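You operate a simulated robot arm through the tools that you are given. There is no shell and no other tool. Be economical: measure what you need, move in short steps, check, and stop when the job is done.

Carry out the task below with a simulated robot arm. There is one attempt and no reset: what you move stays moved.

TASK
Put the flat grease tin on the yellow board.

It is judged by the outcome, as a careful person would: the job done as asked, and still so three seconds after it is handed in. It fails if anything else is knocked over, pushed out of place, dropped, spilled or broken.

THE ROBOT
A 7-joint arm with a two-finger parallel gripper, fixed in place. Base frame: the origin is at the foot of the arm, x ahead of it, y to its left, z up; the work surface is at about z = 0. Lengths are in mm, angles in rad, forces in N, time in s.
With the tool pointing down near the work surface it reaches from about 220 to 580 mm from the base axis. Its first joint turns from -1.152 to 1.152 rad. Payload 2.5 kg.
Tool frame: the origin (TCP) lies between the finger pads and is the grasp point; the fingertips stand 23 mm ahead of it; z points along the fingers, y is the line along which they close. The gripper opens to 94 mm. The fingers are 38 mm wide and 10 mm thick; the gripper's body (54 by 96 mm) begins 39 mm behind the TCP.
Orientation is told as [roll, pitch, yaw] about the base's x, y, z axes, in that order, counted from this pose: with the fingers straight down and closing along the base's y, the tool's x points along the base's -x, its y along +y and its z along -z.

THE INTERFACE
- The arm moves only by the tool arm_command. Its argument "plan" is a list of rows, each an object (a shift or turn left out is 0, a gripper value left out holds the last) with "angular": the turn, a rotation vector about the tool's x, y, z in rad, a list of three; "delta_pos": the shift along the tool's x, y, z in mm, a list of three; "hand": the closure, from 0 (fully open) to 1 (shut). In form: [{"angular": [wx, wy, wz], "delta_pos": [dx, dy, dz], "hand": hand}, ...]. A call has 1 to 8 rows; each row shifts and turns the commanded pose from where the row before left it, along the tool's axes as they then stand. A row lasts 0.2 s, in which the tool goes at most 50 mm and 0.15 rad; a call with a longer step from one row to the next is refused whole, and so is a gripper value outside its range. A pose out of reach is approached as far as the arm can. The call stops where the force on the tool passes 40 N (or 10 N more than at its start, if that is more) or the arm is blocked; 0.2 s more then pass. The fingers move at their own pace (about 108 mm/s each) and stop on an object; they squeeze with about 34 N. The grip force told is the motor's: it shows also when the fingers shut on nothing. Time passes only in rows, and 0.2 s behind the last, so rows that do not move let the fingers close. It gives the time, the measured TCP pose, the force on the tool (base axes), the opening and the grip force at its end, in the units of the frame above (readings bear some noise).
- Cameras (640 x 400 px; columns grow to the right, rows downward): "scene" is fixed at [115.6, -410.4, 535.6]; the picture's right is [0.83, -0.55, 0.00], its down [-0.35, -0.53, -0.77] and it looks along [0.43, 0.64, -0.63] (base axes); focal length 314 px, centre (320, 200). "wrist" rides on the gripper at [-39, 0, -44] in the tool frame; the picture's right is [0.00, -1.00, 0.00], its down [0.97, 0.00, -0.24] and it looks along [0.24, 0.00, 0.97] (tool axes); focal length 218 px, centre (320, 200).
- grab_frame(camera): a new picture of that camera. No time passes.
- point_at(camera, pixels): for up to 12 pixels [column, row] of the newest picture of that camera ("zoom" is the newest enlarged one), the place [x, y, z] in the base frame of the surface seen there, good to about 3 mm. No time passes.
- inspect(camera, box): a new picture of the part [left, top, right, bottom] of that camera's present view, enlarged. No time passes.
- close_job(): hands the job in; it is judged then, once.

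Work in short steps. Measure before you move; look again where a grasp or a placing could have gone wrong, and mend it. You have 60 turns and 26 pictures in all, the two below and enlarged ones among them. Open the gripper and draw the arm clear of the work before you hand the job in, unless the task says otherwise; then end with one line.

The tools are called after "Call:" as name(argument=value, ...) on one line, values as JSON. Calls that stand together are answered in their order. arm_command: Moves the arm, as the interface text tells. Its arguments: {"type":"object","properties":{"plan":{"type":"array"}},"required":["plan"]} The other tools are called the same way: grab_frame (camera) takes a picture; point_at (camera, pixels) gives the place of the surface under pixels of a picture; inspect (camera, box) takes an enlarged picture of a part of a camera's view; close_job () hands the job in.

At the start:

```text
clock: 0.0
tcp_pos: [277.7, 5.0, 224.9]
tcp_rot: [0.0, 0.0, 0.0]
wrist_force: [-0.2, -0.9, 0.3]
width: 93.9
grasp_force: 0.1
```

scene: 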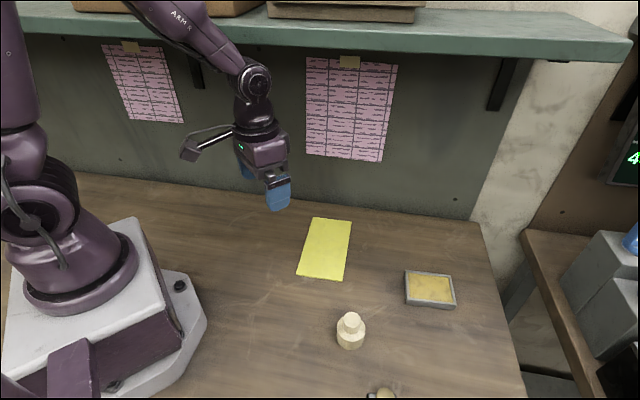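
wrist: 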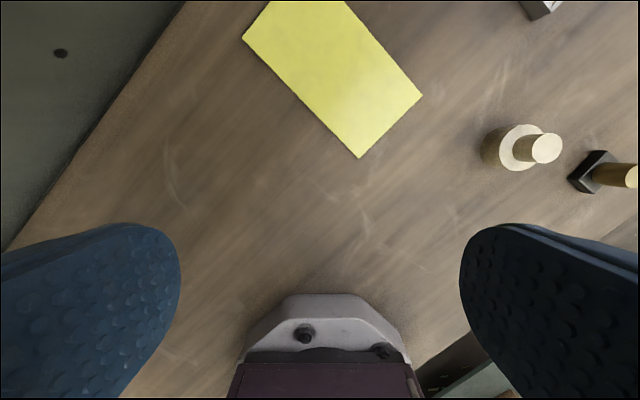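

The scene shows a flat grey tin with yellow content at about (430,289), the yellow board at (325,249), and a bottle at (350,330). I'll enlarge this area to identify the objects.

Call:
inspect(camera="scene", box=[280, 200, 500, 400])

Call:
point_at(camera="scene", pixels=[[313, 218], [351, 222], [298, 276], [342, 280], [325, 249], [430, 289], [407, 272], [452, 278], [455, 305], [407, 301], [350, 318], [382, 392]])

```text
2.00 times, centred on (390, 300) of scene
```

zoom: 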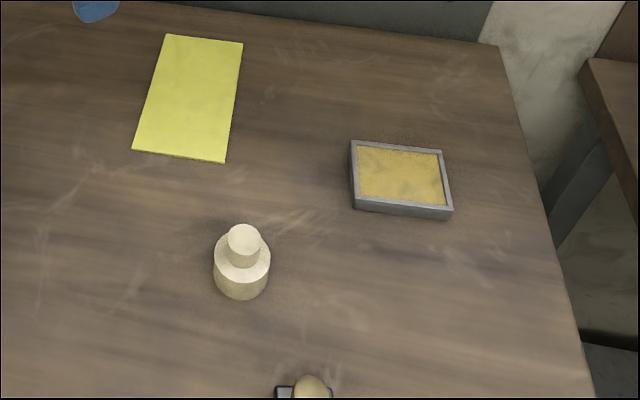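

```text
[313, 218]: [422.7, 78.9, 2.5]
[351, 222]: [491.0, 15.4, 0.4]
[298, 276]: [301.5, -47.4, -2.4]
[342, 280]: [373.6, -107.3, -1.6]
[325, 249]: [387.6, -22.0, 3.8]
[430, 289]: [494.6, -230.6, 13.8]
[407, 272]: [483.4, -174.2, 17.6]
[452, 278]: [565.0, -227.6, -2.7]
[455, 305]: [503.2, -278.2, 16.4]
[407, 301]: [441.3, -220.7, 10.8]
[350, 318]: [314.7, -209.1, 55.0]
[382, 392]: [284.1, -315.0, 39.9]
```

The tin is an open tray with grease. I'll measure its rim corners, floor and base, and the board's corners more precisely.

Call:
point_at(camera="zoom", pixels=[[353, 144], [440, 152], [450, 207], [357, 199], [400, 175], [400, 212], [168, 38], [240, 45], [137, 148], [222, 158], [404, 205], [354, 172]])

```text
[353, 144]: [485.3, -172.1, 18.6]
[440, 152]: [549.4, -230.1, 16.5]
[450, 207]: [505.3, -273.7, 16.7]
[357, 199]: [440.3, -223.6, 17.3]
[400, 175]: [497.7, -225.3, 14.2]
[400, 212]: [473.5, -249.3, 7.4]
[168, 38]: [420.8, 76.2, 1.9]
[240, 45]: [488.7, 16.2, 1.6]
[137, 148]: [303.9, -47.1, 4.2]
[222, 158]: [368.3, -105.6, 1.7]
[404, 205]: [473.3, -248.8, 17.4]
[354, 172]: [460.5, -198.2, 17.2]
```

Tin: centre ≈ (495,-225), about 86×65 mm, top z≈17, long axis at about -42°. Board: centre ≈ (395,-15), long axis at about 46°. I'll move above the tin at z≈120, clear of the 55 mm bottle.

Call:
arm_command(plan=[{"delta_pos": [-31, -32.9, 15], "hand": 0}, {"delta_pos": [-31, -32.9, 15]}, {"delta_pos": [-31, -32.9, 15]}, {"delta_pos": [-31, -32.9, 15]}, {"delta_pos": [-31, -32.9, 15]}, {"delta_pos": [-31, -32.9, 15]}, {"delta_pos": [-31, -32.9, 15]}])

Call:
arm_command(plan=[{"angular": [0, 0, 0.148]}, {"angular": [0, 0, 0.148]}, {"angular": [0, 0, 0.148]}, {"angular": [0, 0, 0.148]}, {"angular": [0, 0, 0.148]}, {}])

Call:
grab_frame(camera="wrist")

```text
clock: 1.6
tcp_pos: [491.3, -225.3, 120.4]
tcp_rot: [0.001, 0.001, 0.0]
wrist_force: [0.6, 0.0, -0.7]
width: 94.3
grasp_force: 0.0
```

```text
clock: 3.0
tcp_pos: [495.5, -224.5, 118.5]
tcp_rot: [0.0, 0.0, -0.743]
wrist_force: [0.2, -0.3, -0.1]
width: 93.9
grasp_force: 0.0
```

```text
22 pictures are left
```

wrist: 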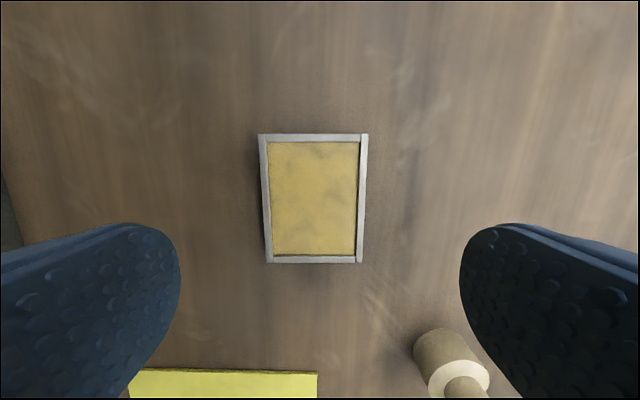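

The tin looks aligned with the tool in the wrist view (rim corners near (260,136), (366,136), (361,260), (267,260)). I'll measure it for a fine correction.

Call:
point_at(camera="wrist", pixels=[[262, 137], [364, 137], [360, 259], [268, 259], [314, 195], [266, 200], [361, 200]])

```text
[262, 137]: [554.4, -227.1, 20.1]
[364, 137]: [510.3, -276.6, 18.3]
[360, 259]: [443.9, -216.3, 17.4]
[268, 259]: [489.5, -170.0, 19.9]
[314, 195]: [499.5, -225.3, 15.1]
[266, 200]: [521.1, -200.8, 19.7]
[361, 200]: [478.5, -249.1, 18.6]
```

Aligned within about 1°; centre is about 2 mm off. I'll correct and descend to z≈27 (fingertips about 4 mm above the table).

Call:
arm_command(plan=[{"delta_pos": [-1, 2, 30]}, {"delta_pos": [0, 0, 30]}, {"delta_pos": [0, 0, 20]}, {"delta_pos": [0, 0, 11]}, {}])

Call:
grab_frame(camera="wrist")

```text
clock: 4.2
tcp_pos: [496.8, -224.8, 26.1]
tcp_rot: [0.0, 0.0, -0.739]
wrist_force: [-0.5, 0.1, -0.1]
width: 93.9
grasp_force: 0.0
```

```text
21 pictures are left
```

wrist: 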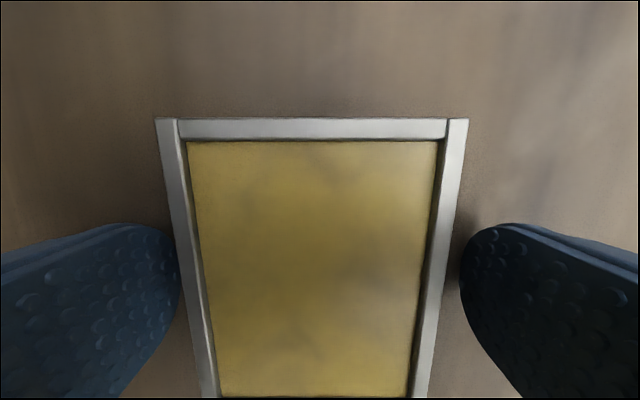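

The fingers straddle the tin, so I close on it.

Call:
arm_command(plan=[{"hand": 0.3}, {"hand": 1}, {}, {}])

Call:
arm_command(plan=[{"delta_pos": [0, 0, -10]}, {"delta_pos": [0, 0, -15]}, {"delta_pos": [0, 0, -25]}, {"delta_pos": [0, 0, -25]}, {}])

Call:
grab_frame(camera="wrist")

Call:
grab_frame(camera="scene")

```text
clock: 5.2
tcp_pos: [497.7, -223.6, 26.3]
tcp_rot: [0.001, 0.0, -0.74]
wrist_force: [2.0, 3.6, 0.9]
width: 69.8
grasp_force: 33.8
```

```text
clock: 6.4
tcp_pos: [497.0, -224.9, 102.5]
tcp_rot: [0.001, 0.001, -0.741]
wrist_force: [-0.5, -1.1, -5.6]
width: 69.8
grasp_force: 34.5
```

```text
20 pictures are left
```

wrist: 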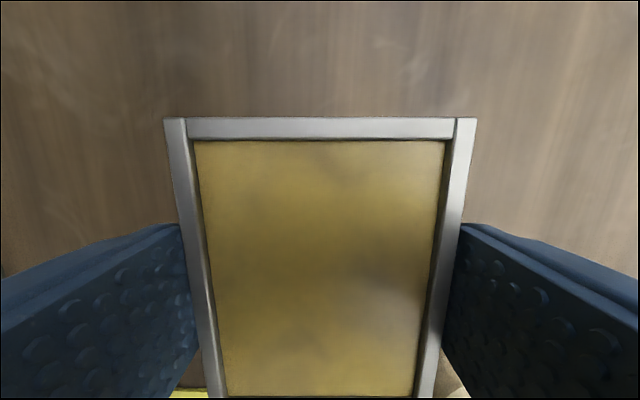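

```text
19 pictures are left
```

scene: 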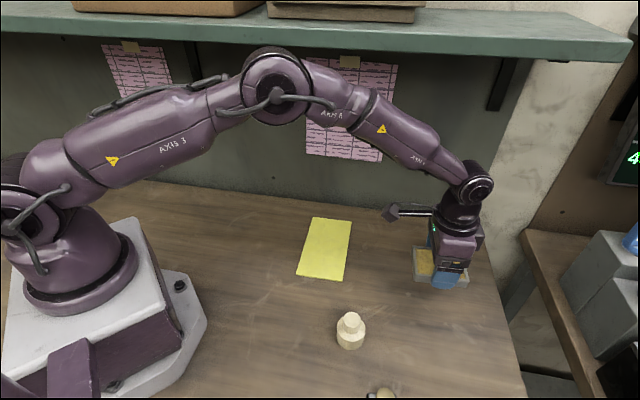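

The tin is held level (opening 69.8, about 5 N weight). I'll carry it over the board, then turn it about 88° so its long side lies along the board's.

Call:
arm_command(plan=[{"delta_pos": [20, 8, 0]}, {"delta_pos": [32, 12.7, 0]}, {"delta_pos": [35, 13.8, 0]}, {"delta_pos": [35, 13.8, 0]}, {"delta_pos": [35, 13.8, 0]}, {"delta_pos": [35, 13.8, 0]}, {"delta_pos": [25, 10.1, 0]}, {}])

Call:
arm_command(plan=[{"angular": [0, 0, -0.14]}, {"angular": [0, 0, -0.14]}, {"angular": [0, 0, -0.14]}, {"angular": [0, 0, -0.14]}, {"angular": [0, 0, -0.14]}, {"angular": [0, 0, -0.14]}, {}])

Call:
arm_command(plan=[{"angular": [0, 0, -0.14]}, {"angular": [0, 0, -0.14]}, {"angular": [0, 0, -0.14]}, {"angular": [0, 0, -0.14]}, {"angular": [0, 0, -0.141]}, {}, {}])

Call:
grab_frame(camera="wrist")

Call:
inspect(camera="scene", box=[240, 150, 440, 290])

```text
clock: 8.2
tcp_pos: [394.8, -16.2, 100.9]
tcp_rot: [-0.003, 0.001, -0.744]
wrist_force: [-0.4, -0.1, -5.7]
width: 69.8
grasp_force: 33.8
```

```text
clock: 9.8
tcp_pos: [395.2, -14.8, 102.7]
tcp_rot: [0.001, 0.001, 0.1]
wrist_force: [0.1, 0.4, -5.5]
width: 69.7
grasp_force: 33.6
```

```text
clock: 11.4
tcp_pos: [394.4, -13.8, 102.3]
tcp_rot: [0.001, 0.001, 0.8]
wrist_force: [-0.8, 0.6, -6.1]
width: 69.6
grasp_force: 34.6
```

```text
18 pictures are left
```

wrist: 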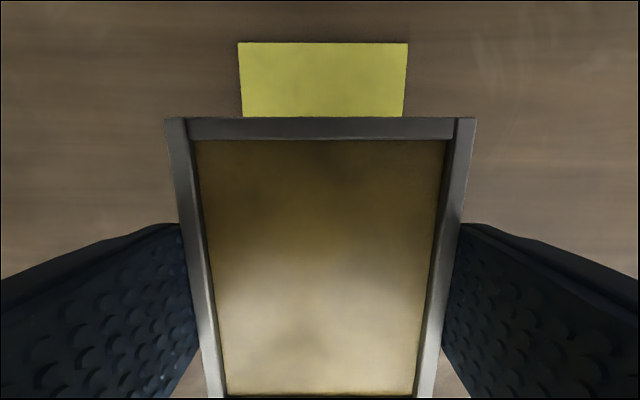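

```text
2.86 times, centred on (340, 220) of scene
```

zoom: 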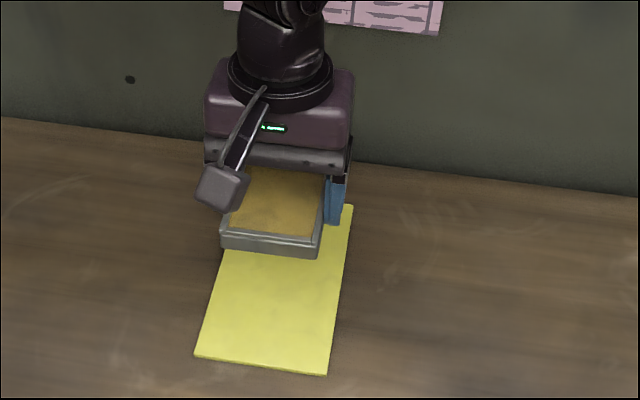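

The tin is aligned with the board (board centre column 323, tin 320). I'll lower to near z≈33, then check.

Call:
arm_command(plan=[{"delta_pos": [0, 0, 25]}, {"delta_pos": [0, 0, 20]}, {"delta_pos": [0, 0, 15]}, {"delta_pos": [0, 0, 9]}, {}, {}])

Call:
arm_command(plan=[{"delta_pos": [0, 0, 1]}, {"delta_pos": [0, 0, 1]}, {}, {}])

Call:
inspect(camera="scene", box=[260, 190, 400, 290])

```text
clock: 12.8
tcp_pos: [394.4, -14.2, 34.3]
tcp_rot: [0.0, 0.0, 0.8]
wrist_force: [-0.1, 0.7, -5.9]
width: 69.7
grasp_force: 33.4
```

```text
clock: 13.8
tcp_pos: [393.2, -14.1, 30.5]
tcp_rot: [0.0, 0.0, 0.801]
wrist_force: [-0.5, -0.8, -6.8]
width: 69.8
grasp_force: 33.9
```

```text
4.00 times, centred on (330, 240) of scene
```

zoom: 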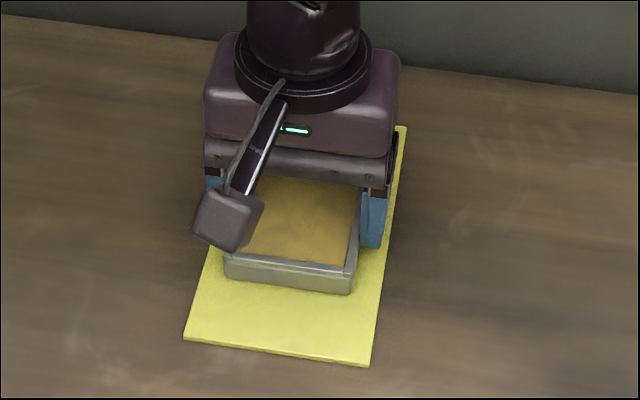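

Not yet in contact: the force still reads only the tin's weight. I'll lower in 0.5–1 mm steps.

Call:
arm_command(plan=[{"delta_pos": [0, 0, 1]}, {}, {}])

Call:
arm_command(plan=[{"delta_pos": [0, 0, 0.7]}, {}, {}])

```text
clock: 14.6
tcp_pos: [394.3, -14.5, 29.4]
tcp_rot: [0.001, -0.002, 0.801]
wrist_force: [-4.2, -0.9, 9.5]
width: 69.6
grasp_force: 34.0
```

```text
clock: 15.4
tcp_pos: [394.1, -14.8, 29.7]
tcp_rot: [-0.001, -0.001, 0.801]
wrist_force: [-8.7, -0.3, 38.5]
width: 69.9
grasp_force: 34.6
```

In firm contact; I ease up 0.7 mm, then open and raise.

Call:
arm_command(plan=[{"delta_pos": [0, 0, -0.8]}, {}, {"hand": 0.15}, {"hand": 0}, {}, {}])

Call:
arm_command(plan=[{"delta_pos": [0, 0, -10]}, {"delta_pos": [0, 0, -20]}, {"delta_pos": [0, 0, -40]}, {"delta_pos": [0, 0, -40]}, {"delta_pos": [0, 0, -40]}, {"delta_pos": [0, 0, -30]}, {}])

Call:
grab_frame(camera="wrist")

Call:
grab_frame(camera="scene")

```text
clock: 16.8
tcp_pos: [394.9, -13.4, 30.0]
tcp_rot: [0.001, 0.002, 0.802]
wrist_force: [-0.4, 0.1, 0.4]
width: 94.0
grasp_force: 0.0
```

```text
clock: 18.4
tcp_pos: [385.0, -17.9, 200.4]
tcp_rot: [0.031, 0.028, 0.79]
wrist_force: [-0.2, 0.0, -0.3]
width: 93.9
grasp_force: 0.0
```

```text
15 pictures are left
```

wrist: 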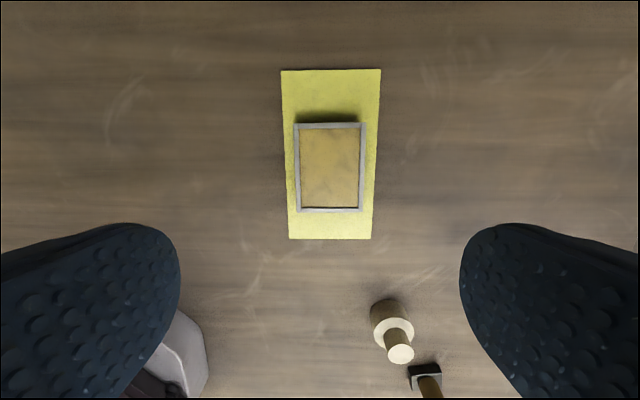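

```text
14 pictures are left
```

scene: 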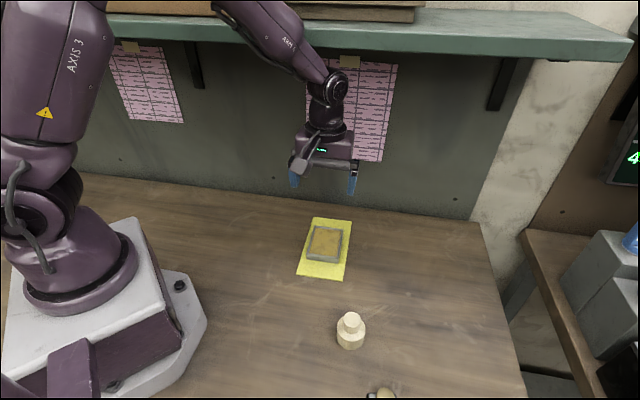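

The tin lies flat and wholly within the board. The other objects have not moved, and the arm is clear with the gripper open. I'll hand the job in.

Call:
close_job()

```text
The job is handed in.
```

The flat grease tin is on the yellow board, lying flat and fully within its edges, and nothing else was disturbed.
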